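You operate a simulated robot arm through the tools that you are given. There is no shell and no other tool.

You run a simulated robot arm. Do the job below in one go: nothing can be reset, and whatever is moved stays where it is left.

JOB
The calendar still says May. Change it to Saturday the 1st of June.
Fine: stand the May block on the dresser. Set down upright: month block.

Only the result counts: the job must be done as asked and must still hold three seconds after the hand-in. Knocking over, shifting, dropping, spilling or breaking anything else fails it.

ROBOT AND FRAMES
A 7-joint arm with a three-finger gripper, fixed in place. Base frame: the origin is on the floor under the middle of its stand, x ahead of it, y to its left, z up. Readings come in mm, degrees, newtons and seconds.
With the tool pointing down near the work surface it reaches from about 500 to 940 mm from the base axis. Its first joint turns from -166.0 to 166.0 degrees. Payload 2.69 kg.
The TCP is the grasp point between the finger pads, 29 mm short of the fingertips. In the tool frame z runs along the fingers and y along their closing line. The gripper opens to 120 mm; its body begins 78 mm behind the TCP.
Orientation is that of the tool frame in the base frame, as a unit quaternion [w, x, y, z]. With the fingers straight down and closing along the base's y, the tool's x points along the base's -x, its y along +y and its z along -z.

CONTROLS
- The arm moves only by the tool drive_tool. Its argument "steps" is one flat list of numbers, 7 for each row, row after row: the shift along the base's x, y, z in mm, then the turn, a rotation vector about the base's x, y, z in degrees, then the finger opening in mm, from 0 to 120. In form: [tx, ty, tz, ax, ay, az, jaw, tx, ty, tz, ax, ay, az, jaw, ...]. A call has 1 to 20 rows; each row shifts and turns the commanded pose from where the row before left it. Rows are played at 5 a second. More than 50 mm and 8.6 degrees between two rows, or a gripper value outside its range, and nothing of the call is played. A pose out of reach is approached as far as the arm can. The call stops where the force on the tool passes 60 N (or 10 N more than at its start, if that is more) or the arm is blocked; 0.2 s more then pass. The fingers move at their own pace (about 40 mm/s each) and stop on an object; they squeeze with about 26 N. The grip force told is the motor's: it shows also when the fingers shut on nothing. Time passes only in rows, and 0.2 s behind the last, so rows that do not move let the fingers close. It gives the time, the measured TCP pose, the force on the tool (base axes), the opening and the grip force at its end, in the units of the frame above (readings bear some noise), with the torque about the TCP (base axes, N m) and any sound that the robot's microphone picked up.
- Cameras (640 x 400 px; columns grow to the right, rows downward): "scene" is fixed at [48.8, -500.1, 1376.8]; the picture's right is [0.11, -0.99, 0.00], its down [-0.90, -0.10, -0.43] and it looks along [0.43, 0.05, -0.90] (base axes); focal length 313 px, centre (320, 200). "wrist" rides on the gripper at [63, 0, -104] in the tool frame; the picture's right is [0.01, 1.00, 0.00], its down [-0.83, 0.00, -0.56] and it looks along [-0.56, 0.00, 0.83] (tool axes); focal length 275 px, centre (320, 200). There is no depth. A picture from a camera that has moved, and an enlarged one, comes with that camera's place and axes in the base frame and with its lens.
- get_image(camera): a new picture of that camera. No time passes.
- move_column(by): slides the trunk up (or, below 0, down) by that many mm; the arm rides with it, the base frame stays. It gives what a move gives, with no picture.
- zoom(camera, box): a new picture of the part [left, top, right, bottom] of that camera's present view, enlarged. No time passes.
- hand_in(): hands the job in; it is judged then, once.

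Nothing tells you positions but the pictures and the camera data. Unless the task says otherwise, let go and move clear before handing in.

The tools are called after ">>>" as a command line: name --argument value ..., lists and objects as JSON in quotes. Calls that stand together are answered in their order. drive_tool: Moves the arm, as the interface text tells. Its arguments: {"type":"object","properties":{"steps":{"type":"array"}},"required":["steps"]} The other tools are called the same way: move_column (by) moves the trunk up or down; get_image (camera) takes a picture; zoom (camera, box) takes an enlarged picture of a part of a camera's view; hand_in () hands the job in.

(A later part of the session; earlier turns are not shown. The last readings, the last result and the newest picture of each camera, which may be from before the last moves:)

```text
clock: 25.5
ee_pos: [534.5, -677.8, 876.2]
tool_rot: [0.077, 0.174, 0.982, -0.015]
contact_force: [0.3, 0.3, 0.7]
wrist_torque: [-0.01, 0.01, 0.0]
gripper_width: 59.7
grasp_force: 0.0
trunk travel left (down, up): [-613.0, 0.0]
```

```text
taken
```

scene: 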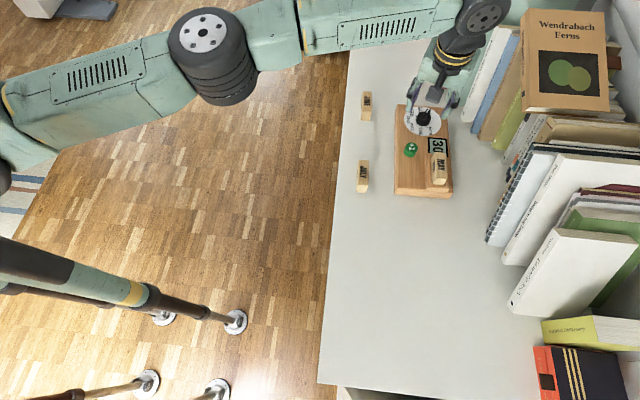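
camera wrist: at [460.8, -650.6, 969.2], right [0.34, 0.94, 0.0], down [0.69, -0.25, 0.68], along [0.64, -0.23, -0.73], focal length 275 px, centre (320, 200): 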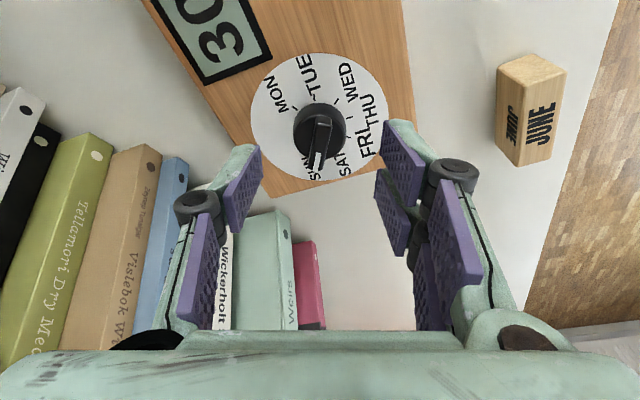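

The full turn is reachable and the knob stays centred. I'll rotate back to the start angle and verify the centring once more.

>>> drive_tool --steps '[0.22, 0.5, 0, 0, 0, -8, 60, 0.28, 0.46, 0, 0, 0, -8, 60, 0.35, 0.42, 0, 0, 0, -8, 60, 0.41, 0.36, 0, 0, 0, -8, 60, 0.45, 0.31, 0, 0, 0, -8, 60, 0, 0, -8, 0, 0, 0, 60, 0, 0, 0, 0, 0, 0, 60]'

>>> get_image --camera "wrist"

>>> zoom --camera "wrist" --box '[220, 70, 420, 200]'

>>> zoom --camera "scene" --box '[395, 80, 465, 140]'

```text
clock: 27.1
ee_pos: [536.3, -675.2, 867.2]
tool_rot: [0.067, 0.499, 0.863, -0.04]
contact_force: [0.3, -0.4, -0.2]
wrist_torque: [-0.03, 0.0, -0.01]
gripper_width: 59.8
grasp_force: 0.1
trunk travel left (down, up): [-613.0, 0.0]
```

```text
taken
camera wrist: at [496.9, -607.4, 960.7], right [0.86, 0.5, 0.0], down [0.37, -0.63, 0.68], along [0.34, -0.59, -0.73], focal length 275 px, centre (320, 200)
```

wrist: 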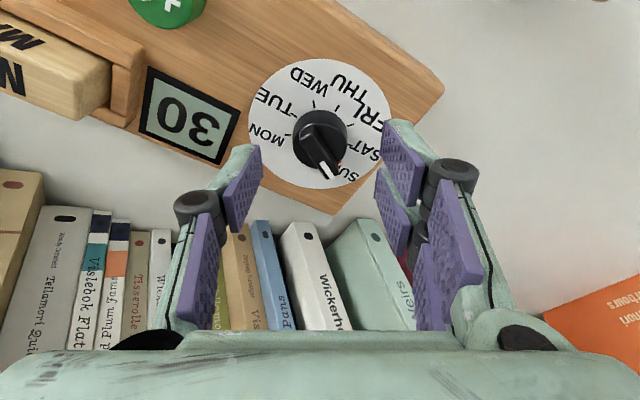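

```text
3.08 times, centred on (320, 135) of wrist
camera zoom: at [496.9, -607.4, 960.7], right [0.86, 0.5, 0.0], down [0.37, -0.63, 0.68], along [0.34, -0.59, -0.73], focal length 847 px, centre (320, 400)
```

zoom: 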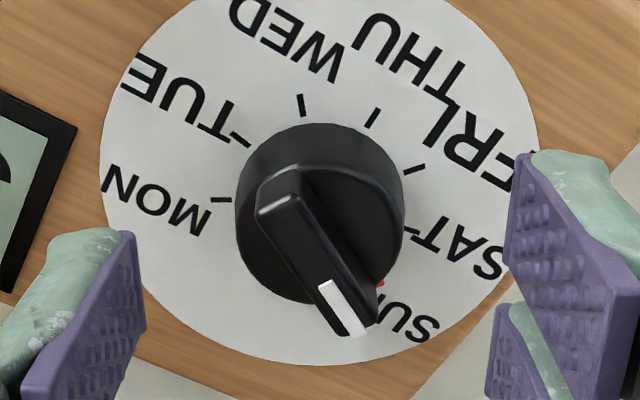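

```text
6.67 times, centred on (430, 110) of scene
camera zoom: at [48.8, -500.1, 1376.8], right [0.11, -0.99, 0.0], down [-0.9, -0.1, -0.43], along [0.43, 0.05, -0.9], focal length 2086 px, centre (-413, 800)
```

zoom: 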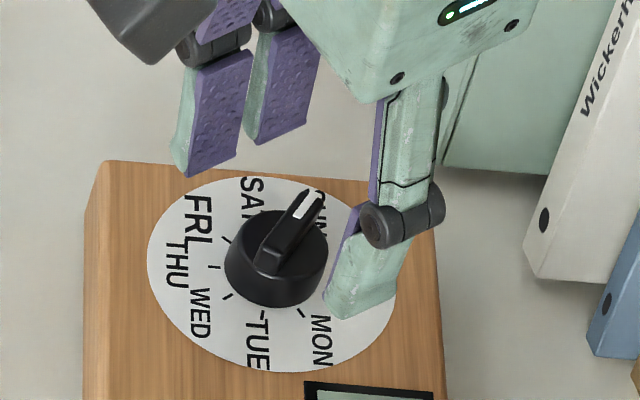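

The knob is centred between the fingers (image columns 235–405 about 320). I'll descend around it with the jaw still open.

>>> drive_tool --steps '[0, 0, -5, 0, 0, 0, 60, 0, 0, -5, 0, 0, 0, 60, 0, 0, -5, 0, 0, 0, 60, 0, 0, 0, 0, 0, 0, 60]'

>>> zoom --camera "wrist" --box '[220, 70, 420, 200]'

>>> zoom --camera "scene" --box '[395, 80, 465, 140]'

```text
clock: 28.1
ee_pos: [536.2, -675.4, 851.4]
tool_rot: [0.067, 0.499, 0.863, -0.039]
contact_force: [0.1, -0.7, 0.6]
wrist_torque: [-0.03, 0.0, 0.01]
gripper_width: 60.1
grasp_force: 0.1
trunk travel left (down, up): [-613.0, 0.0]
```

```text
3.08 times, centred on (320, 135) of wrist
camera zoom: at [496.5, -607.1, 945.4], right [0.86, 0.5, 0.0], down [0.37, -0.63, 0.68], along [0.34, -0.59, -0.73], focal length 847 px, centre (320, 400)
```

zoom: 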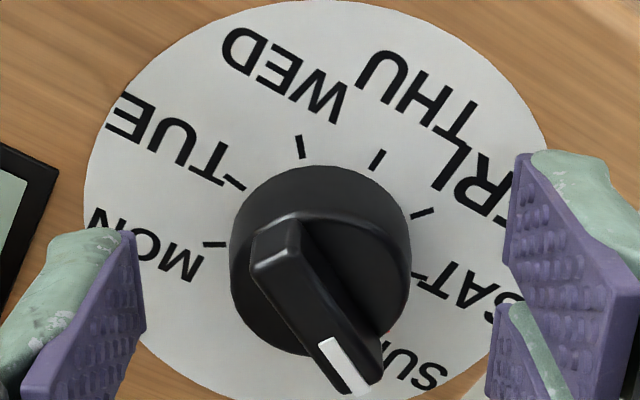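

```text
6.67 times, centred on (430, 110) of scene
camera zoom: at [48.8, -500.1, 1376.8], right [0.11, -0.99, 0.0], down [-0.9, -0.1, -0.43], along [0.43, 0.05, -0.9], focal length 2086 px, centre (-413, 800)
```

zoom: 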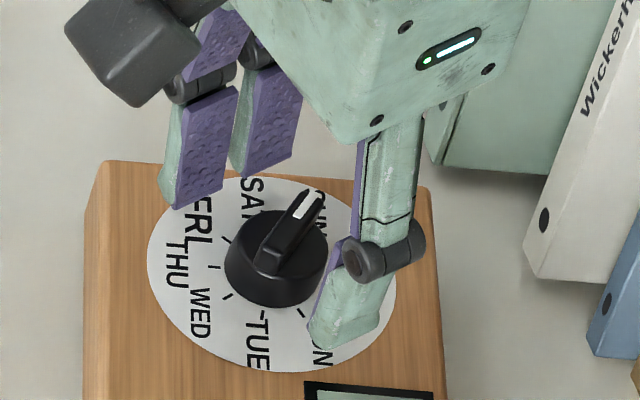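

I'll go 1.5 mm lower and close partway to check the symmetry before gripping.

>>> drive_tool --steps '[0, 0, -1.5, 0, 0, 0, 50, 0, 0, 0, 0, 0, 0, 38, 0, 0, 0, 0, 0, 0, 38, 0, 0, 0, 0, 0, 0, 38]'

>>> zoom --camera "wrist" --box '[220, 70, 420, 200]'

>>> zoom --camera "scene" --box '[395, 80, 465, 140]'

```text
clock: 29.1
ee_pos: [536.9, -675.2, 849.5]
tool_rot: [0.068, 0.5, 0.863, -0.04]
contact_force: [0.5, -0.4, 0.1]
wrist_torque: [0.03, 0.01, 0.0]
gripper_width: 37.9
grasp_force: 0.0
trunk travel left (down, up): [-613.0, 0.0]
```

```text
3.08 times, centred on (320, 135) of wrist
camera zoom: at [496.9, -607.4, 944.0], right [0.86, 0.5, 0.0], down [0.37, -0.63, 0.68], along [0.34, -0.59, -0.73], focal length 847 px, centre (320, 400)
```

zoom: 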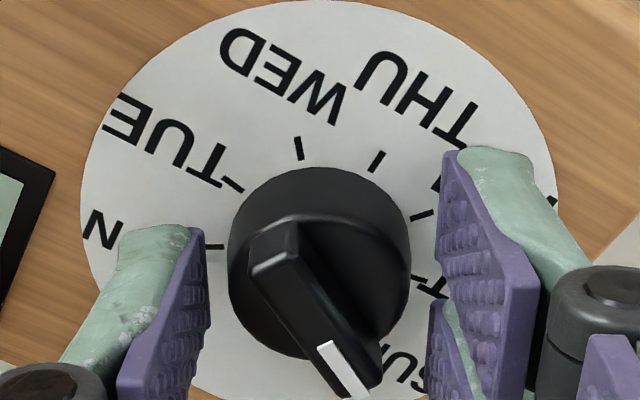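

```text
6.67 times, centred on (430, 110) of scene
camera zoom: at [48.8, -500.1, 1376.8], right [0.11, -0.99, 0.0], down [-0.9, -0.1, -0.43], along [0.43, 0.05, -0.9], focal length 2086 px, centre (-413, 800)
```

zoom: 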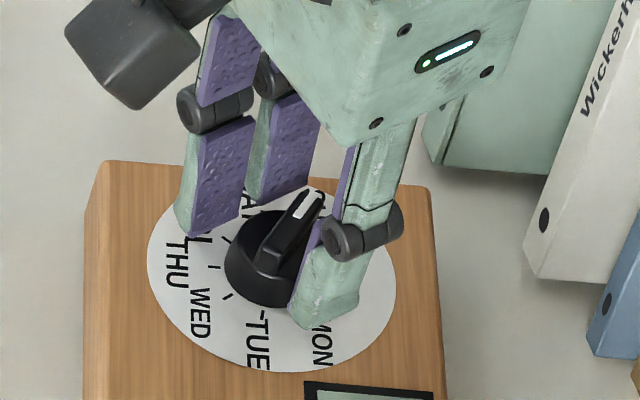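

The gaps look symmetric, so I'll close on the knob.

>>> drive_tool --steps '[0, 0, 0, 0, 0, 0, 30, 0, 0, 0, 0, 0, 0, 26, 0, 0, 0, 0, 0, 0, 26, 0, 0, 0, 0, 0, 0, 26]'

>>> zoom --camera "wrist" --box '[220, 70, 420, 200]'

```text
clock: 30.1
ee_pos: [536.4, -675.2, 850.2]
tool_rot: [0.068, 0.499, 0.863, -0.039]
contact_force: [-3.0, -1.5, 0.8]
wrist_torque: [-0.08, 0.05, -0.02]
gripper_width: 29.3
grasp_force: 26.0
trunk travel left (down, up): [-613.0, 0.0]
```

```text
3.08 times, centred on (320, 135) of wrist
camera zoom: at [496.6, -607.6, 944.0], right [0.86, 0.5, 0.0], down [0.37, -0.63, 0.68], along [0.34, -0.59, -0.73], focal length 847 px, centre (320, 400)
```

zoom: 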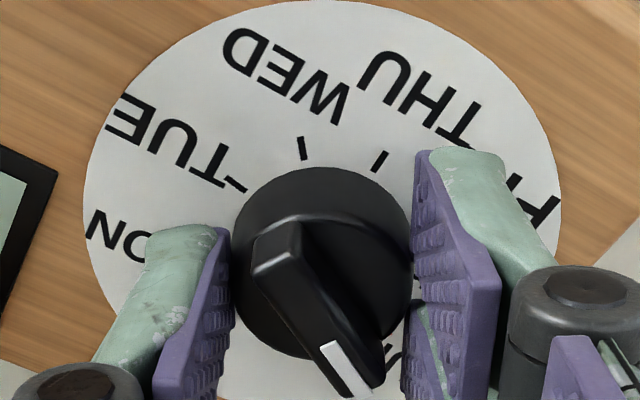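

The knob is gripped at 29.3 mm and 26 N with only about 3 N of side force. Now I'll turn +40° slowly about its axis.

>>> drive_tool --steps '[-0.23, -0.15, 0, 0, 0, 4, 26, -0.22, -0.16, 0, 0, 0, 4, 26, -0.21, -0.18, 0, 0, 0, 4, 26, -0.2, -0.18, 0, 0, 0, 4, 26, -0.18, -0.21, 0, 0, 0, 4, 26, -0.17, -0.21, 0, 0, 0, 4, 26, -0.14, -0.23, 0, 0, 0, 4, 26, -0.14, -0.23, 0, 0, 0, 4, 26, -0.11, -0.25, 0, 0, 0, 4, 26, -0.11, -0.25, 0, 0, 0, 4, 26, 0, 0, 0, 0, 0, 0, 26]'

>>> zoom --camera "wrist" --box '[220, 70, 420, 200]'

>>> zoom --camera "scene" --box '[390, 90, 460, 210]'

```text
clock: 32.5
ee_pos: [533.2, -677.1, 851.2]
tool_rot: [0.078, 0.174, 0.982, -0.013]
contact_force: [-1.1, 0.8, 0.3]
wrist_torque: [-0.01, 0.08, 0.04]
gripper_width: 29.5
grasp_force: 26.2
trunk travel left (down, up): [-613.0, 0.0]
```

```text
3.08 times, centred on (320, 135) of wrist
camera zoom: at [460.7, -650.4, 944.3], right [0.34, 0.94, 0.0], down [0.69, -0.25, 0.68], along [0.64, -0.23, -0.73], focal length 847 px, centre (320, 400)
```

zoom: 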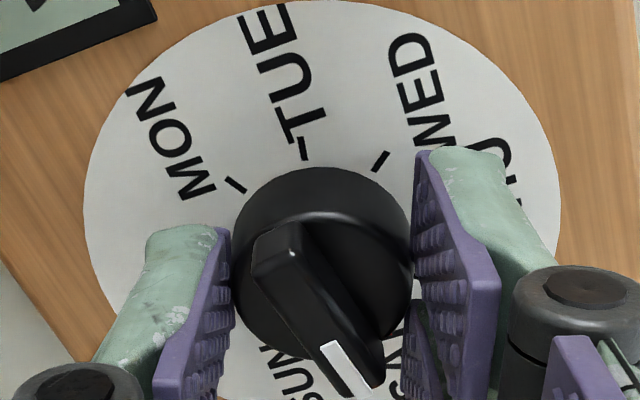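

```text
3.33 times, centred on (425, 150) of scene
camera zoom: at [48.8, -500.1, 1376.8], right [0.11, -0.99, 0.0], down [-0.9, -0.1, -0.43], along [0.43, 0.05, -0.9], focal length 1043 px, centre (-30, 367)
```

zoom: 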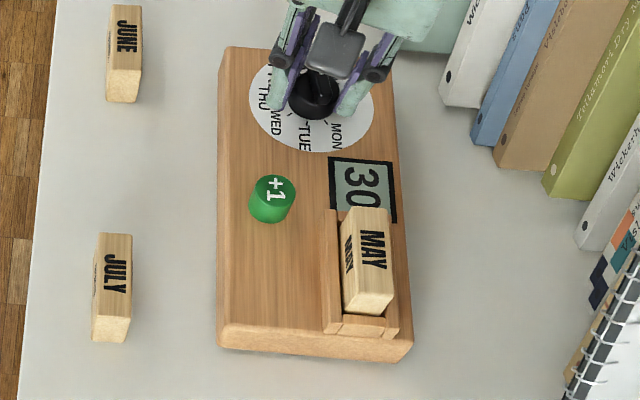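

The knob turned with the fingers, so I'll release, lift straight up and check the pointer.

>>> drive_tool --steps '[0, 0, 0, 0, 0, 0, 45, 0, 0, 0, 0, 0, 0, 60, 0, 0, 0, 0, 0, 0, 60, 0, 0, 8, 0, 0, 0, 60, 0, 0, 10, 0, 0, 0, 60, 0, 0, 10, 0, 0, 0, 60, 0, 0, 0, 0, 0, 0, 60]'

>>> zoom --camera "wrist" --box '[240, 40, 400, 190]'

>>> zoom --camera "scene" --box '[400, 100, 450, 140]'

```text
clock: 34.1
ee_pos: [533.2, -676.9, 879.9]
tool_rot: [0.077, 0.174, 0.982, -0.015]
contact_force: [-0.1, -0.3, -0.6]
wrist_torque: [0.01, -0.01, -0.03]
gripper_width: 59.9
grasp_force: 0.0
trunk travel left (down, up): [-613.0, 0.0]
```

```text
2.67 times, centred on (320, 115) of wrist
camera zoom: at [459.7, -650.5, 972.9], right [0.34, 0.94, 0.0], down [0.69, -0.25, 0.68], along [0.64, -0.23, -0.73], focal length 734 px, centre (320, 427)
```

zoom: 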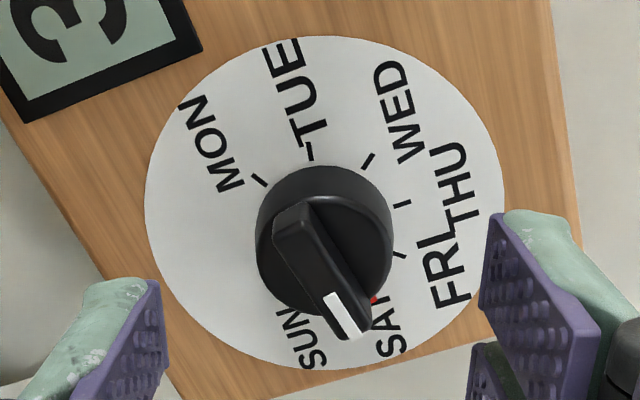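

```text
10.00 times, centred on (425, 120) of scene
camera zoom: at [48.8, -500.1, 1376.8], right [0.11, -0.99, 0.0], down [-0.9, -0.1, -0.43], along [0.43, 0.05, -0.9], focal length 3130 px, centre (-730, 1000)
```

zoom: 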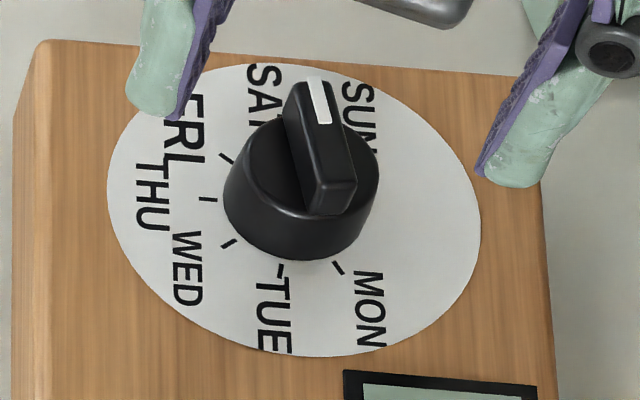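

The knob turned cleanly; the pointer now reads about +9°, on SAT. Next I'll untilt, return the yaw to zero and move above the +1 button at about (452, −650).

>>> drive_tool --steps '[-20, 12, 6, 0, 0, 0, 60, -20, 12, 6, 0, 0, 0, 60, -20, 10, 6, 1.54, 4.23, 0, 60, 0, 0, 0, 1.54, 4.23, 0, 40, 0, 0, 0, 0, 0, 6.67, 20, 0, 0, 0, 0, 0, 6.67, 0, 0, 0, 0, 0, 0, 6.66, 0, 0, 0, 0, 0, 0, 0, 0, 0, 0, 0, 0, 0, 0, 0]'

>>> get_image --camera "wrist"

>>> zoom --camera "wrist" --box '[220, 60, 420, 220]'

>>> zoom --camera "scene" --box '[380, 90, 480, 210]'

```text
clock: 36.1
ee_pos: [474.0, -642.6, 897.7]
tool_rot: [0.0, 0.001, 1.0, -0.001]
contact_force: [0.9, 0.1, 0.0]
wrist_torque: [0.01, 0.01, 0.0]
gripper_width: 0.0
grasp_force: 26.7
trunk travel left (down, up): [-613.0, 0.0]
```

```text
taken
camera wrist: at [411.4, -643.0, 1001.7], right [0.0, 1.0, 0.0], down [0.83, 0.0, 0.56], along [0.56, 0.0, -0.83], focal length 275 px, centre (320, 200)
```

wrist: 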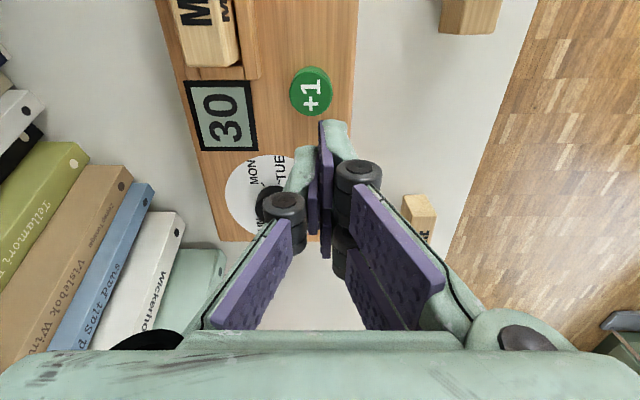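

```text
2.50 times, centred on (320, 140) of wrist
camera zoom: at [411.4, -643.0, 1001.7], right [0.0, 1.0, 0.0], down [0.83, 0.0, 0.56], along [0.56, 0.0, -0.83], focal length 688 px, centre (320, 350)
```

zoom: 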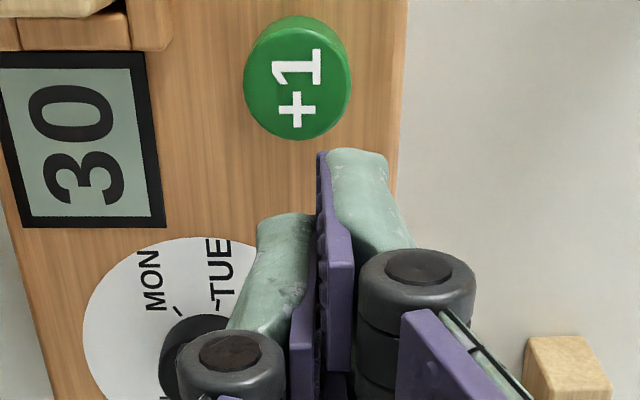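

```text
3.33 times, centred on (430, 150) of scene
camera zoom: at [48.8, -500.1, 1376.8], right [0.11, -0.99, 0.0], down [-0.9, -0.1, -0.43], along [0.43, 0.05, -0.9], focal length 1043 px, centre (-47, 367)
```

zoom: 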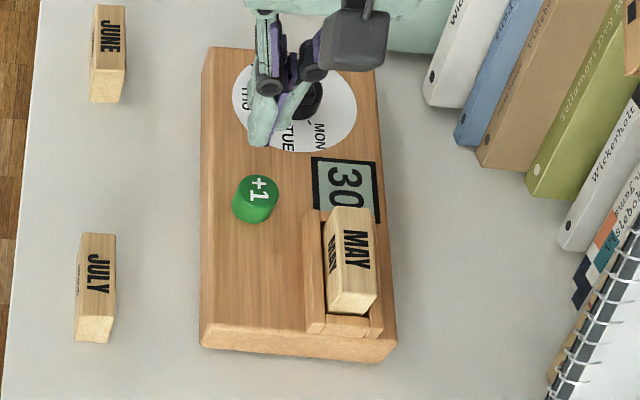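

I'll move the closed fingertips directly above the button and then check the alignment.

>>> drive_tool --steps '[-12, -3, 0, 0, 0, 0, 0, -11, -2.9, -9, 0, 0, 0, 0, 0, 0, -18, 0, 0, 0, 0, 0, 0, 0, 0, 0, 0, 0]'

>>> zoom --camera "wrist" --box '[220, 60, 420, 220]'

>>> zoom --camera "scene" --box '[380, 90, 480, 210]'

```text
clock: 37.1
ee_pos: [449.5, -649.7, 869.5]
tool_rot: [0.0, 0.001, 1.0, 0.0]
contact_force: [-0.2, -0.8, -0.3]
wrist_torque: [-0.01, 0.02, 0.04]
gripper_width: 0.0
grasp_force: 25.8
trunk travel left (down, up): [-613.0, 0.0]
```

```text
2.50 times, centred on (320, 140) of wrist
camera zoom: at [386.3, -649.8, 974.2], right [0.0, 1.0, 0.0], down [0.83, 0.0, 0.56], along [0.56, 0.0, -0.83], focal length 688 px, centre (320, 350)
```

zoom: 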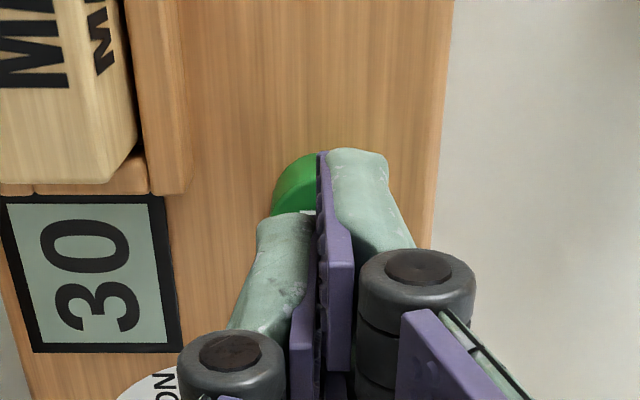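

```text
3.33 times, centred on (430, 150) of scene
camera zoom: at [48.8, -500.1, 1376.8], right [0.11, -0.99, 0.0], down [-0.9, -0.1, -0.43], along [0.43, 0.05, -0.9], focal length 1043 px, centre (-47, 367)
```

zoom: 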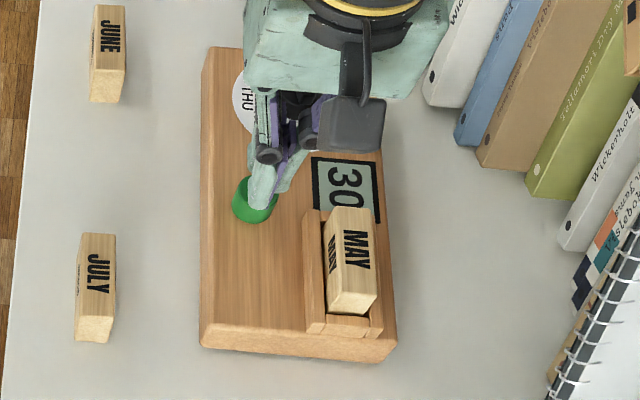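

The button is right under the tips, so I'll descend in small steps and watch the force and the microphone.

>>> drive_tool --steps '[0, 1, -5, 0, 0, 0, 0, 0, 0, -1, 0, 0, 0, 0, 0, 0, -1, 0, 0, 0, 0, 0, 0, -1, 0, 0, 0, 0, 0, 0, 0, 0, 0, 0, 0]'

>>> zoom --camera "scene" --box '[380, 90, 480, 210]'

```text
clock: 38.3
ee_pos: [450.6, -648.1, 861.0]
tool_rot: [-0.001, 0.001, 1.0, -0.001]
contact_force: [1.4, 0.6, -0.2]
wrist_torque: [0.01, 0.02, -0.05]
gripper_width: 0.0
grasp_force: 25.8
trunk travel left (down, up): [-613.0, 0.0]
```

```text
3.33 times, centred on (430, 150) of scene
camera zoom: at [48.8, -500.1, 1376.8], right [0.11, -0.99, 0.0], down [-0.9, -0.1, -0.43], along [0.43, 0.05, -0.9], focal length 1043 px, centre (-47, 367)
```

zoom: 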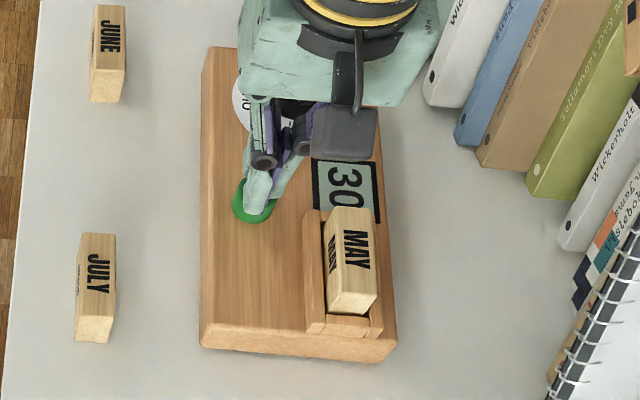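

>>> drive_tool --steps '[0, 0, -1, 0, 0, 0, 0, 0, 0, -1, 0, 0, 0, 0, 0, 0, -0.5, 0, 0, 0, 0, 0, 0, 0, 0, 0, 0, 0]'

>>> zoom --camera "wrist" --box '[180, 60, 380, 220]'

```text
clock: 39.3
ee_pos: [449.4, -647.9, 857.4]
tool_rot: [0.001, 0.001, 1.0, -0.001]
contact_force: [-0.2, 0.1, -0.4]
wrist_torque: [0.01, 0.03, 0.02]
gripper_width: 0.3
grasp_force: 25.5
trunk travel left (down, up): [-613.0, 0.0]
```

```text
2.50 times, centred on (280, 140) of wrist
camera zoom: at [387.7, -648.4, 963.2], right [0.0, 1.0, 0.0], down [0.83, 0.0, 0.56], along [0.56, 0.0, -0.83], focal length 688 px, centre (420, 350)
```

zoom: 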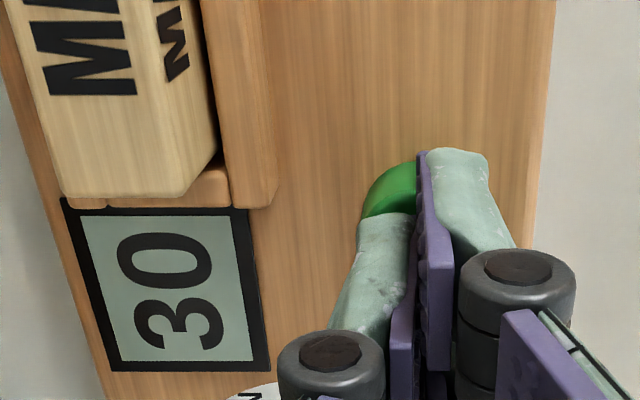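

>>> drive_tool --steps '[0, 0, -1, 0, 0, 0, 0, 0, 0, -1, 0, 0, 0, 0, 0, 0, 0, 0, 0, 0, 0]'

```text
clock: 40.1
ee_pos: [451.3, -647.9, 856.3]
tool_rot: [0.0, 0.001, 1.0, -0.001]
contact_force: [-0.5, -0.2, 0.7]
wrist_torque: [-0.03, -0.05, -0.01]
gripper_width: 6.0
grasp_force: 25.7
trunk travel left (down, up): [-613.0, 0.0]
```

>>> zoom --camera "wrist" --box '[220, 60, 420, 220]'

>>> zoom --camera "scene" --box '[390, 100, 450, 180]'

```text
2.50 times, centred on (320, 140) of wrist
camera zoom: at [388.4, -648.5, 961.5], right [0.0, 1.0, 0.0], down [0.83, 0.0, 0.56], along [0.56, 0.0, -0.83], focal length 688 px, centre (320, 350)
```

zoom: 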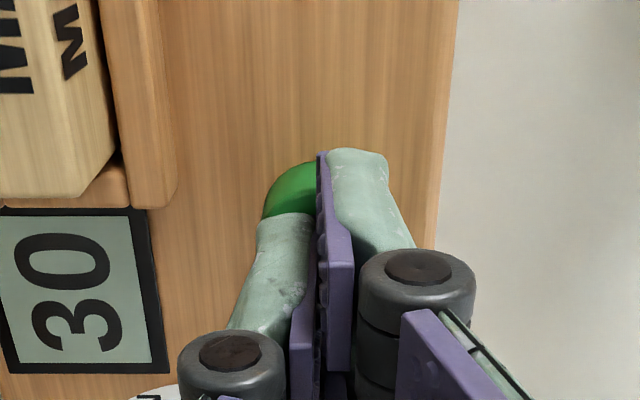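

```text
5.00 times, centred on (420, 140) of scene
camera zoom: at [48.8, -500.1, 1376.8], right [0.11, -0.99, 0.0], down [-0.9, -0.1, -0.43], along [0.43, 0.05, -0.9], focal length 1565 px, centre (-180, 500)
```

zoom: 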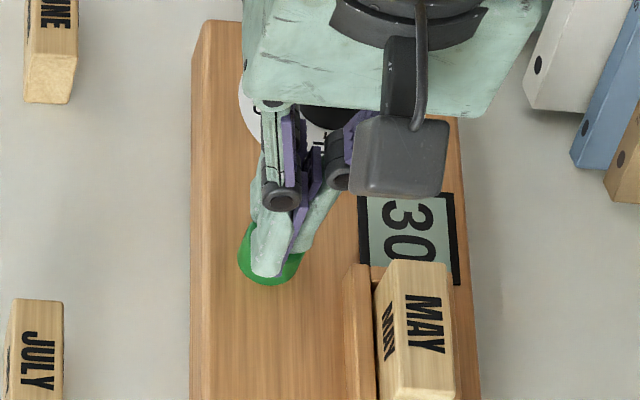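

>>> drive_tool --steps '[0, 0, 0, 0, 0, 0, 0]'

```text
clock: 40.5
ee_pos: [450.9, -648.2, 857.2]
tool_rot: [0.0, 0.001, 1.0, -0.001]
contact_force: [0.1, -0.1, 0.3]
wrist_torque: [0.01, 0.01, -0.01]
gripper_width: 5.9
grasp_force: 26.1
trunk travel left (down, up): [-613.0, 0.0]
```

>>> drive_tool --steps '[0, 0, -1, 0, 0, 0, 0, 0, 0, 0, 0, 0, 0, 0]'

>>> zoom --camera "wrist" --box '[260, 80, 380, 180]'

```text
clock: 41.1
ee_pos: [451.1, -648.8, 854.9]
tool_rot: [0.0, 0.001, 1.0, -0.001]
contact_force: [0.7, 0.7, 0.6]
wrist_torque: [-0.01, -0.04, 0.0]
gripper_width: 6.0
grasp_force: 26.0
trunk travel left (down, up): [-613.0, 0.0]
```

```text
4.00 times, centred on (320, 130) of wrist
camera zoom: at [388.1, -648.6, 960.4], right [0.0, 1.0, 0.0], down [0.83, 0.0, 0.56], along [0.56, 0.0, -0.83], focal length 1101 px, centre (320, 480)
```

zoom: 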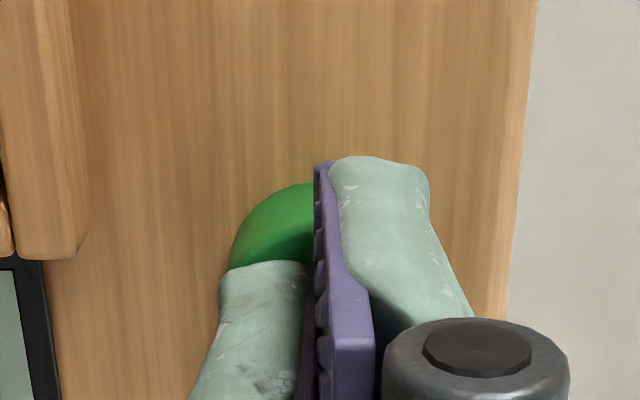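

>>> drive_tool --steps '[0, 0, 2, 0, 0, 0, 0, 0, 0, 2, 0, 0, 0, 0, 0, 0, 0, 0, 0, 0, 0]'

>>> zoom --camera "wrist" --box '[180, 60, 380, 220]'

```text
clock: 41.9
ee_pos: [450.6, -647.6, 859.5]
tool_rot: [0.0, 0.001, 1.0, -0.001]
contact_force: [0.4, 0.0, -0.2]
wrist_torque: [0.0, -0.01, 0.02]
gripper_width: 0.2
grasp_force: 25.9
trunk travel left (down, up): [-613.0, 0.0]
```

```text
2.50 times, centred on (280, 140) of wrist
camera zoom: at [388.4, -648.5, 964.7], right [0.0, 1.0, 0.0], down [0.83, 0.0, 0.56], along [0.56, 0.0, -0.83], focal length 688 px, centre (420, 350)
```

zoom: 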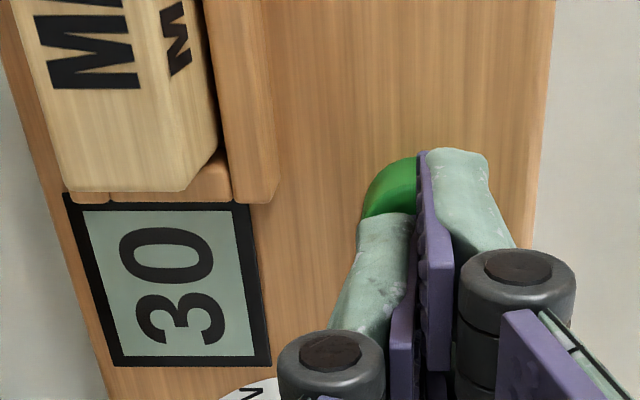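

The width returns to zero when lifted, so the tips first touch the button at a tip height of about 828. I'll press deeper in small steps and watch for a click or a rise in force.

>>> drive_tool --steps '[0, 0, -2, 0, 0, 0, 0, 0, 0, -2, 0, 0, 0, 0, 0, 0, -1, 0, 0, 0, 0, 0, 0, -1, 0, 0, 0, 0, 0, 0, 0, 0, 0, 0, 0]'

>>> get_image --camera "scene"

>>> zoom --camera "wrist" --box '[180, 60, 380, 220]'

```text
clock: 43.1
ee_pos: [450.7, -646.7, 854.1]
tool_rot: [0.0, 0.001, 1.0, 0.0]
contact_force: [-0.3, 0.5, 1.0]
wrist_torque: [0.01, 0.01, 0.0]
gripper_width: 6.1
grasp_force: 26.6
trunk travel left (down, up): [-613.0, 0.0]
```

```text
taken
```

scene: 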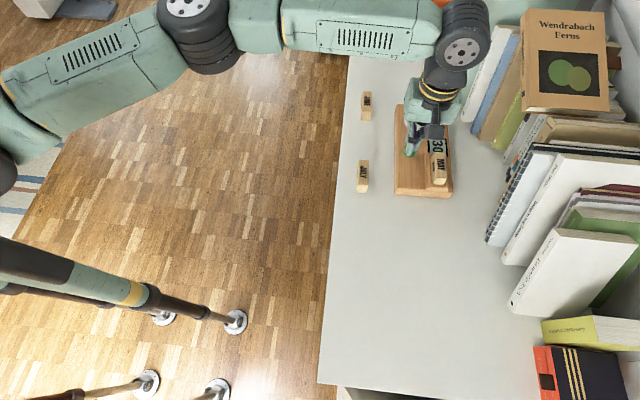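

```text
2.50 times, centred on (280, 140) of wrist
camera zoom: at [388.4, -648.1, 958.5], right [0.0, 1.0, 0.0], down [0.83, 0.0, 0.56], along [0.56, 0.0, -0.83], focal length 688 px, centre (420, 350)
```

zoom: 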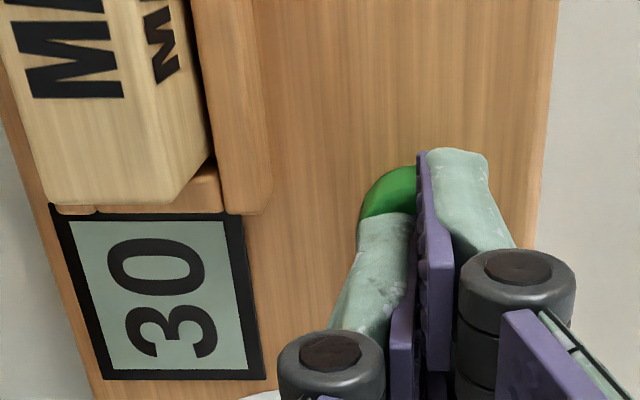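

>>> drive_tool --steps '[0, 0, -1, 0, 0, 0, 0, 0, 0, -1, 0, 0, 0, 0, 0, 0, 0, 0, 0, 0, 0]'

>>> zoom --camera "wrist" --box '[180, 60, 380, 220]'

>>> zoom --camera "scene" --box '[390, 100, 450, 180]'

```text
clock: 43.9
ee_pos: [451.2, -648.0, 852.6]
tool_rot: [-0.001, 0.001, 1.0, -0.001]
contact_force: [-1.1, -0.6, 1.1]
wrist_torque: [-0.02, -0.07, 0.01]
gripper_width: 6.0
grasp_force: 26.3
trunk travel left (down, up): [-613.0, 0.0]
heard: click
```

```text
2.50 times, centred on (280, 140) of wrist
camera zoom: at [388.3, -647.9, 956.6], right [0.0, 1.0, 0.0], down [0.83, 0.0, 0.56], along [0.56, 0.0, -0.83], focal length 688 px, centre (420, 350)
```

zoom: 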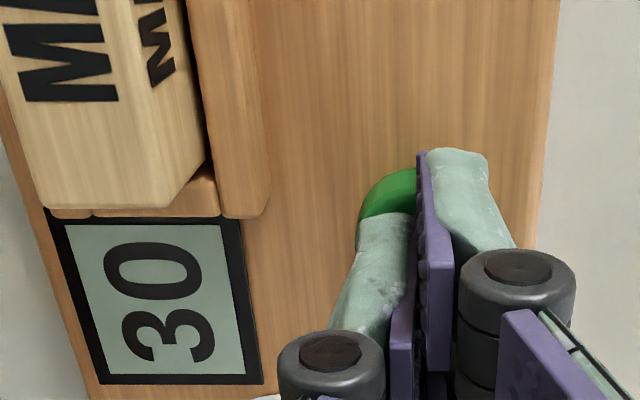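

```text
5.00 times, centred on (420, 140) of scene
camera zoom: at [48.8, -500.1, 1376.8], right [0.11, -0.99, 0.0], down [-0.9, -0.1, -0.43], along [0.43, 0.05, -0.9], focal length 1565 px, centre (-180, 500)
```

zoom: 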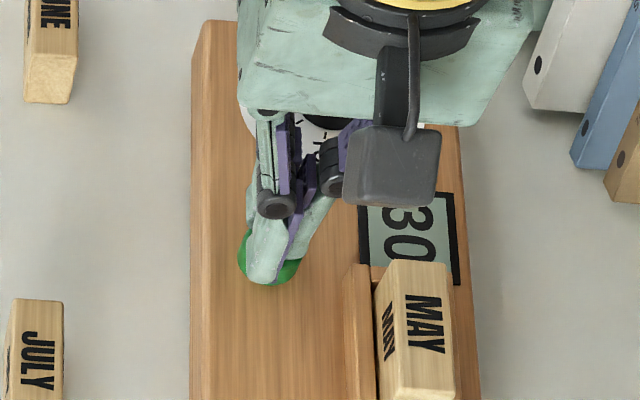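

I heard a click. I'll release the button and read the display.

>>> drive_tool --steps '[0, 0, 3, 0, 0, 0, 0, 0, 0, 4, 0, 0, 0, 0, 0, 0, 0, 0, 0, 0, 0]'

>>> zoom --camera "wrist" --box '[180, 60, 380, 220]'

```text
clock: 44.7
ee_pos: [450.8, -648.7, 858.8]
tool_rot: [0.001, 0.001, 1.0, -0.001]
contact_force: [-0.7, 0.1, -0.4]
wrist_torque: [0.0, 0.01, -0.03]
gripper_width: 0.0
grasp_force: 26.1
trunk travel left (down, up): [-613.0, 0.0]
```

```text
2.50 times, centred on (280, 140) of wrist
camera zoom: at [388.5, -648.5, 963.6], right [0.0, 1.0, 0.0], down [0.83, 0.0, 0.56], along [0.56, 0.0, -0.83], focal length 688 px, centre (420, 350)
```

zoom: 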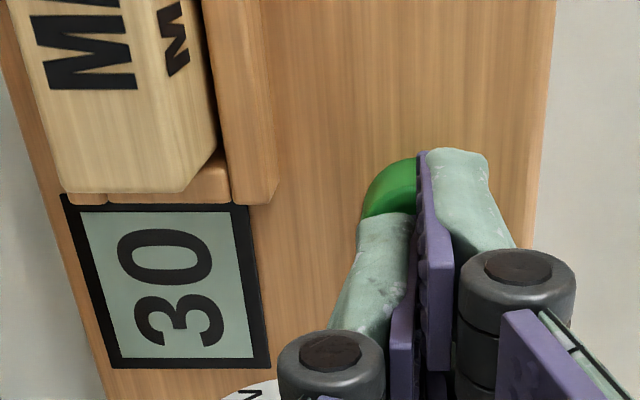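

>>> drive_tool --steps '[0, 0, 0, 0, 0, 0, 0, 0, 0, 0, 0, 0, 0, 0, 0, 0, 0, 0, 0, 0, 0]'

>>> zoom --camera "wrist" --box '[180, 60, 380, 220]'

>>> zoom --camera "scene" --box '[390, 100, 450, 180]'

```text
clock: 45.5
ee_pos: [452.3, -648.0, 858.6]
tool_rot: [0.0, 0.0, 1.0, -0.001]
contact_force: [0.1, 0.0, -0.1]
wrist_torque: [-0.04, 0.01, 0.01]
gripper_width: 0.0
grasp_force: 25.7
trunk travel left (down, up): [-613.0, 0.0]
```

```text
2.50 times, centred on (280, 140) of wrist
camera zoom: at [388.5, -648.5, 963.6], right [0.0, 1.0, 0.0], down [0.83, 0.0, 0.56], along [0.56, 0.0, -0.83], focal length 688 px, centre (420, 350)
```

zoom: 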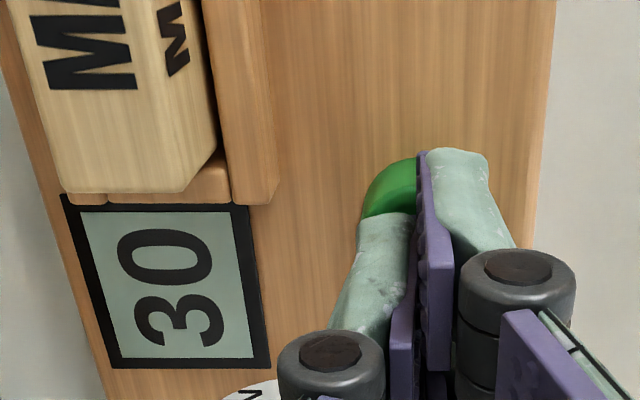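

```text
5.00 times, centred on (420, 140) of scene
camera zoom: at [48.8, -500.1, 1376.8], right [0.11, -0.99, 0.0], down [-0.9, -0.1, -0.43], along [0.43, 0.05, -0.9], focal length 1565 px, centre (-180, 500)
```

zoom: 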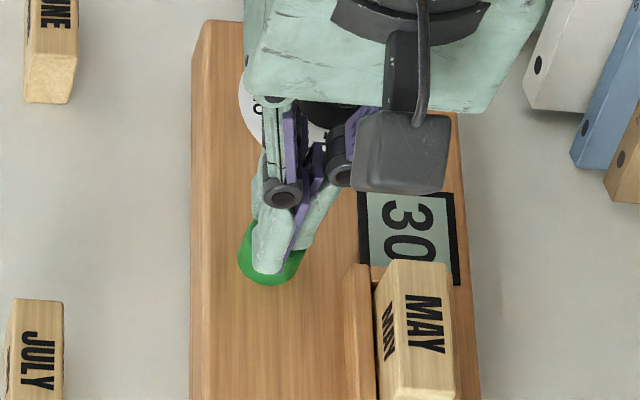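

The display still shows 30, so the press may need more depth. I'll press again, farther, until the force rises.

>>> drive_tool --steps '[0, 0, -3, 0, 0, 0, 0, 0, 0, -3, 0, 0, 0, 0, 0, 0, -1, 0, 0, 0, 0, 0, 0, -1, 0, 0, 0, 0, 0, 0, 0, 0, 0, 0, 0]'

>>> zoom --camera "wrist" --box '[180, 60, 380, 220]'

```text
clock: 46.7
ee_pos: [450.9, -646.9, 851.7]
tool_rot: [-0.001, 0.001, 1.0, -0.001]
contact_force: [-0.2, -0.1, 1.2]
wrist_torque: [0.0, -0.01, 0.0]
gripper_width: 5.9
grasp_force: 25.9
trunk travel left (down, up): [-613.0, 0.0]
heard: click
```

```text
2.50 times, centred on (280, 140) of wrist
camera zoom: at [388.1, -648.2, 956.3], right [0.0, 1.0, 0.0], down [0.83, 0.0, 0.56], along [0.56, 0.0, -0.83], focal length 688 px, centre (420, 350)
```

zoom: 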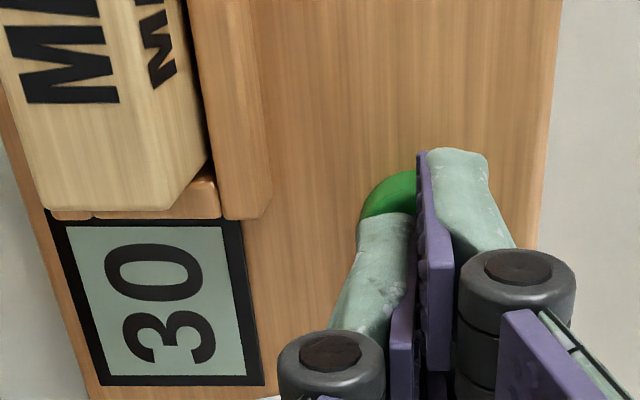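

>>> drive_tool --steps '[0, 0, -1, 0, 0, 0, 0, 0, 0, -1, 0, 0, 0, 0, 0, 0, 0, 0, 0, 0, 0]'

>>> zoom --camera "wrist" --box '[180, 60, 380, 220]'

```text
clock: 47.5
ee_pos: [450.4, -647.8, 848.7]
tool_rot: [0.0, 0.0, 1.0, 0.0]
contact_force: [0.1, 1.4, 1.9]
wrist_torque: [-0.02, 0.01, 0.0]
gripper_width: 5.9
grasp_force: 26.0
trunk travel left (down, up): [-613.0, 0.0]
```

```text
2.50 times, centred on (280, 140) of wrist
camera zoom: at [388.0, -648.4, 954.3], right [0.0, 1.0, 0.0], down [0.83, 0.0, 0.56], along [0.56, 0.0, -0.83], focal length 688 px, centre (420, 350)
```

zoom: 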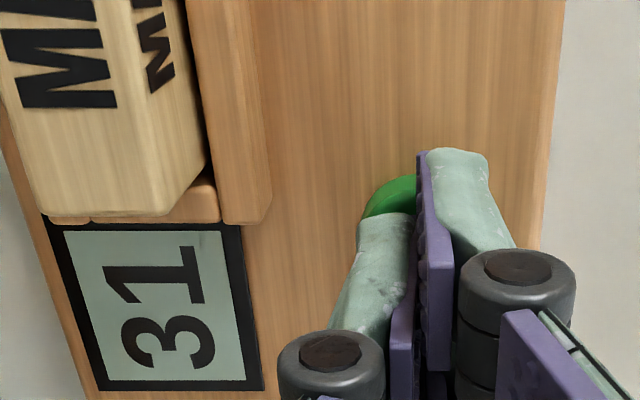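

The display advanced to 31 at this depth, so the count comes after the click. I'll release fully and press again to the same depth.

>>> drive_tool --steps '[0, 0, 4, 0, 0, 0, 0, 0, 0, 5, 0, 0, 0, 0, 0, 0, 2, 0, 0, 0, 0, 0, 0, 0, 0, 0, 0, 0, 0, 0, 0, 0, 0, 0, 0]'

>>> zoom --camera "wrist" --box '[180, 60, 380, 220]'

```text
clock: 48.7
ee_pos: [451.1, -648.3, 860.5]
tool_rot: [0.0, 0.001, 1.0, -0.001]
contact_force: [0.2, -0.1, 0.5]
wrist_torque: [-0.02, 0.03, -0.02]
gripper_width: 0.0
grasp_force: 25.9
trunk travel left (down, up): [-613.0, 0.0]
```

```text
2.50 times, centred on (280, 140) of wrist
camera zoom: at [388.6, -648.3, 965.1], right [0.0, 1.0, 0.0], down [0.83, 0.0, 0.56], along [0.56, 0.0, -0.83], focal length 688 px, centre (420, 350)
```

zoom: 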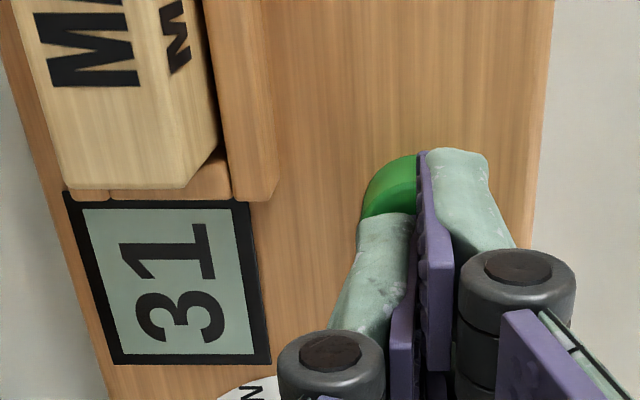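

>>> drive_tool --steps '[0, 0, -5, 0, 0, 0, 0, 0, 0, -3, 0, 0, 0, 0, 0, 0, -1, 0, 0, 0, 0, 0, 0, -1, 0, 0, 0, 0, 0, 0, -1, 0, 0, 0, 0, 0, 0, 0, 0, 0, 0, 0]'

>>> zoom --camera "wrist" --box '[180, 60, 380, 220]'

```text
clock: 50.1
ee_pos: [451.2, -646.3, 849.4]
tool_rot: [0.001, 0.0, 1.0, -0.001]
contact_force: [-0.9, -0.8, 2.7]
wrist_torque: [0.0, 0.0, -0.01]
gripper_width: 5.9
grasp_force: 26.2
trunk travel left (down, up): [-613.0, 0.0]
heard: click
```

```text
2.50 times, centred on (280, 140) of wrist
camera zoom: at [388.2, -647.9, 954.2], right [0.0, 1.0, 0.0], down [0.83, 0.0, 0.56], along [0.56, 0.0, -0.83], focal length 688 px, centre (420, 350)
```

zoom: 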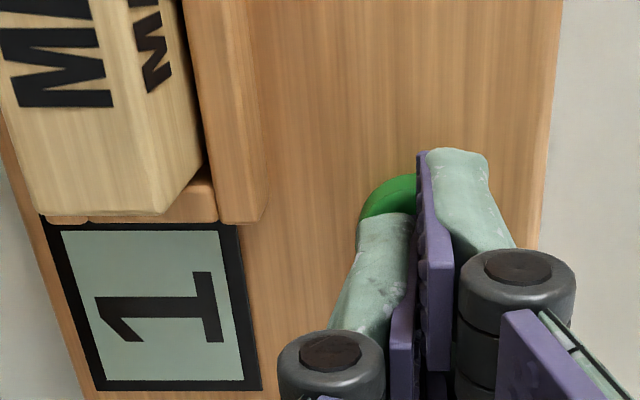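

The display now shows 1. I'll lift clear, confirm it, and move above the MAY block with the fingers opening.

>>> drive_tool --steps '[0, 0, 5, 0, 0, 0, 0, 0, 0, 15, 0, 0, 0, 0, 0, 0, 30, 0, 0, 0, 0, -17, -18, 0, 0, 0, 0, 30, -17, -18, 0, 0, 0, 0, 50, -16, -17, 0, 0, 0, 0, 50, 0, 0, 0, 0, 0, 0, 50]'

>>> get_image --camera "wrist"

>>> zoom --camera "wrist" --box '[220, 60, 420, 220]'

>>> get_image --camera "scene"

```text
clock: 51.7
ee_pos: [398.4, -696.8, 900.5]
tool_rot: [0.0, 0.0, 1.0, 0.0]
contact_force: [0.7, -0.3, -0.2]
wrist_torque: [0.01, -0.03, -0.01]
gripper_width: 50.2
grasp_force: 0.1
out of reach, approached as far as the arm can: row 6
trunk travel left (down, up): [-613.0, 0.0]
```

```text
taken
camera wrist: at [336.2, -695.9, 1004.3], right [0.0, 1.0, 0.0], down [0.83, 0.0, 0.56], along [0.56, 0.0, -0.83], focal length 275 px, centre (320, 200)
```

wrist: 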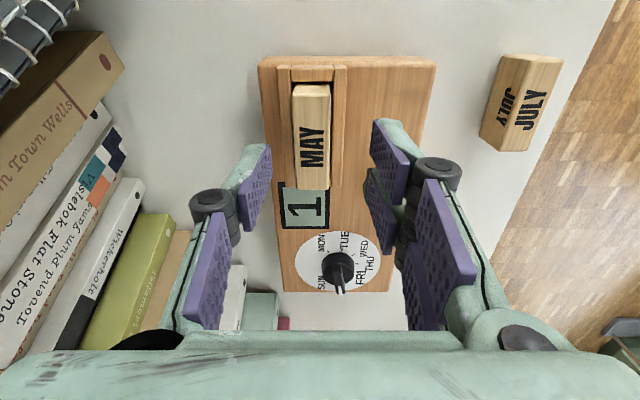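

```text
2.50 times, centred on (320, 140) of wrist
camera zoom: at [336.2, -695.9, 1004.3], right [0.0, 1.0, 0.0], down [0.83, 0.0, 0.56], along [0.56, 0.0, -0.83], focal length 688 px, centre (320, 350)
```

zoom: 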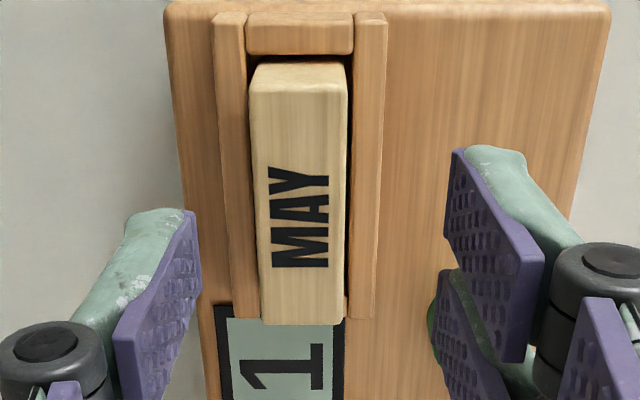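

```text
taken
```

scene: 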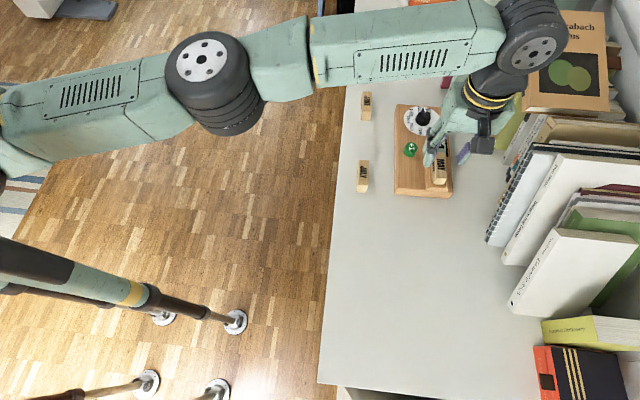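

The date reads 1. The arm's true axis turns out to be ahead of the base origin, so MAY is right at the reach limit. I'll lean the tool 9° in the x–z plane, which keeps the pads parallel to the block's faces, and check the centring.

>>> drive_tool --steps '[0, 0, 0, 0, -4.5, 0, 50, 0, 0, 0, 0, -4.5, 0, 50, 0, -4.3, 0, 0, 0, 0, 50, 0, 0, 0, 0, 0, 0, 50]'

>>> get_image --camera "wrist"

>>> zoom --camera "wrist" --box '[220, 20, 420, 180]'

>>> zoom --camera "scene" --box '[390, 90, 490, 210]'

```text
clock: 52.7
ee_pos: [400.3, -699.2, 900.1]
tool_rot: [0.078, 0.001, 0.997, -0.001]
contact_force: [0.3, -0.3, -0.5]
wrist_torque: [0.01, 0.03, -0.01]
gripper_width: 49.9
grasp_force: 0.1
trunk travel left (down, up): [-613.0, 0.0]
```

```text
taken
camera wrist: at [321.4, -700.3, 993.0], right [0.0, 1.0, 0.0], down [0.73, 0.0, 0.68], along [0.68, 0.0, -0.73], focal length 275 px, centre (320, 200)
```

wrist: 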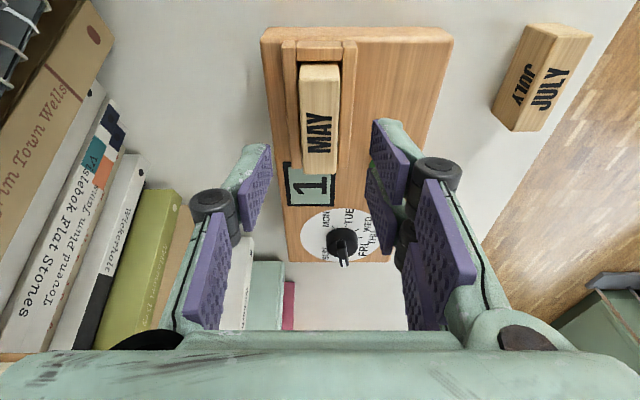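

```text
2.50 times, centred on (320, 100) of wrist
camera zoom: at [321.4, -700.3, 993.0], right [0.0, 1.0, 0.0], down [0.73, 0.0, 0.68], along [0.68, 0.0, -0.73], focal length 688 px, centre (320, 450)
```

zoom: 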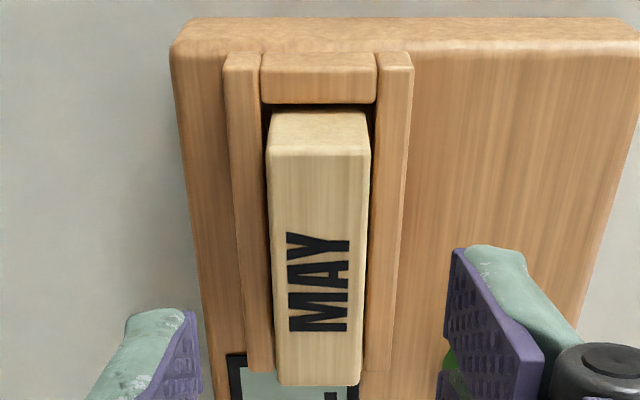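

```text
3.33 times, centred on (440, 150) of scene
camera zoom: at [48.8, -500.1, 1376.8], right [0.11, -0.99, 0.0], down [-0.9, -0.1, -0.43], along [0.43, 0.05, -0.9], focal length 1043 px, centre (-80, 367)
```

zoom: 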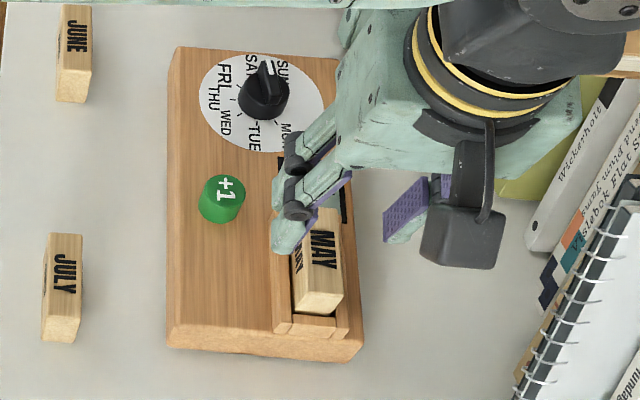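

>>> zoom --camera "scene" --box '[420, 150, 465, 200]'

>>> zoom --camera "wrist" --box '[270, 30, 370, 110]'

```text
8.00 times, centred on (442, 175) of scene
camera zoom: at [48.8, -500.1, 1376.8], right [0.11, -0.99, 0.0], down [-0.9, -0.1, -0.43], along [0.43, 0.05, -0.9], focal length 2504 px, centre (-660, 400)
```

zoom: 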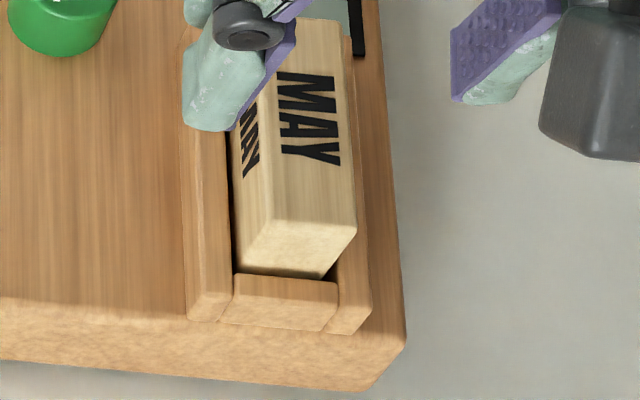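

```text
5.00 times, centred on (320, 70) of wrist
camera zoom: at [321.4, -700.3, 993.0], right [0.0, 1.0, 0.0], down [0.73, 0.0, 0.68], along [0.68, 0.0, -0.73], focal length 1376 px, centre (320, 850)
```

zoom: 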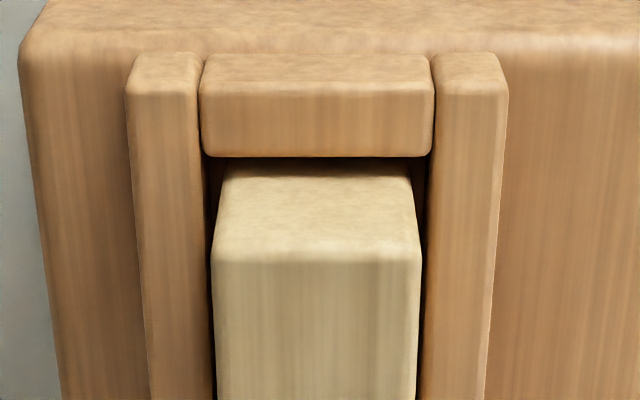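

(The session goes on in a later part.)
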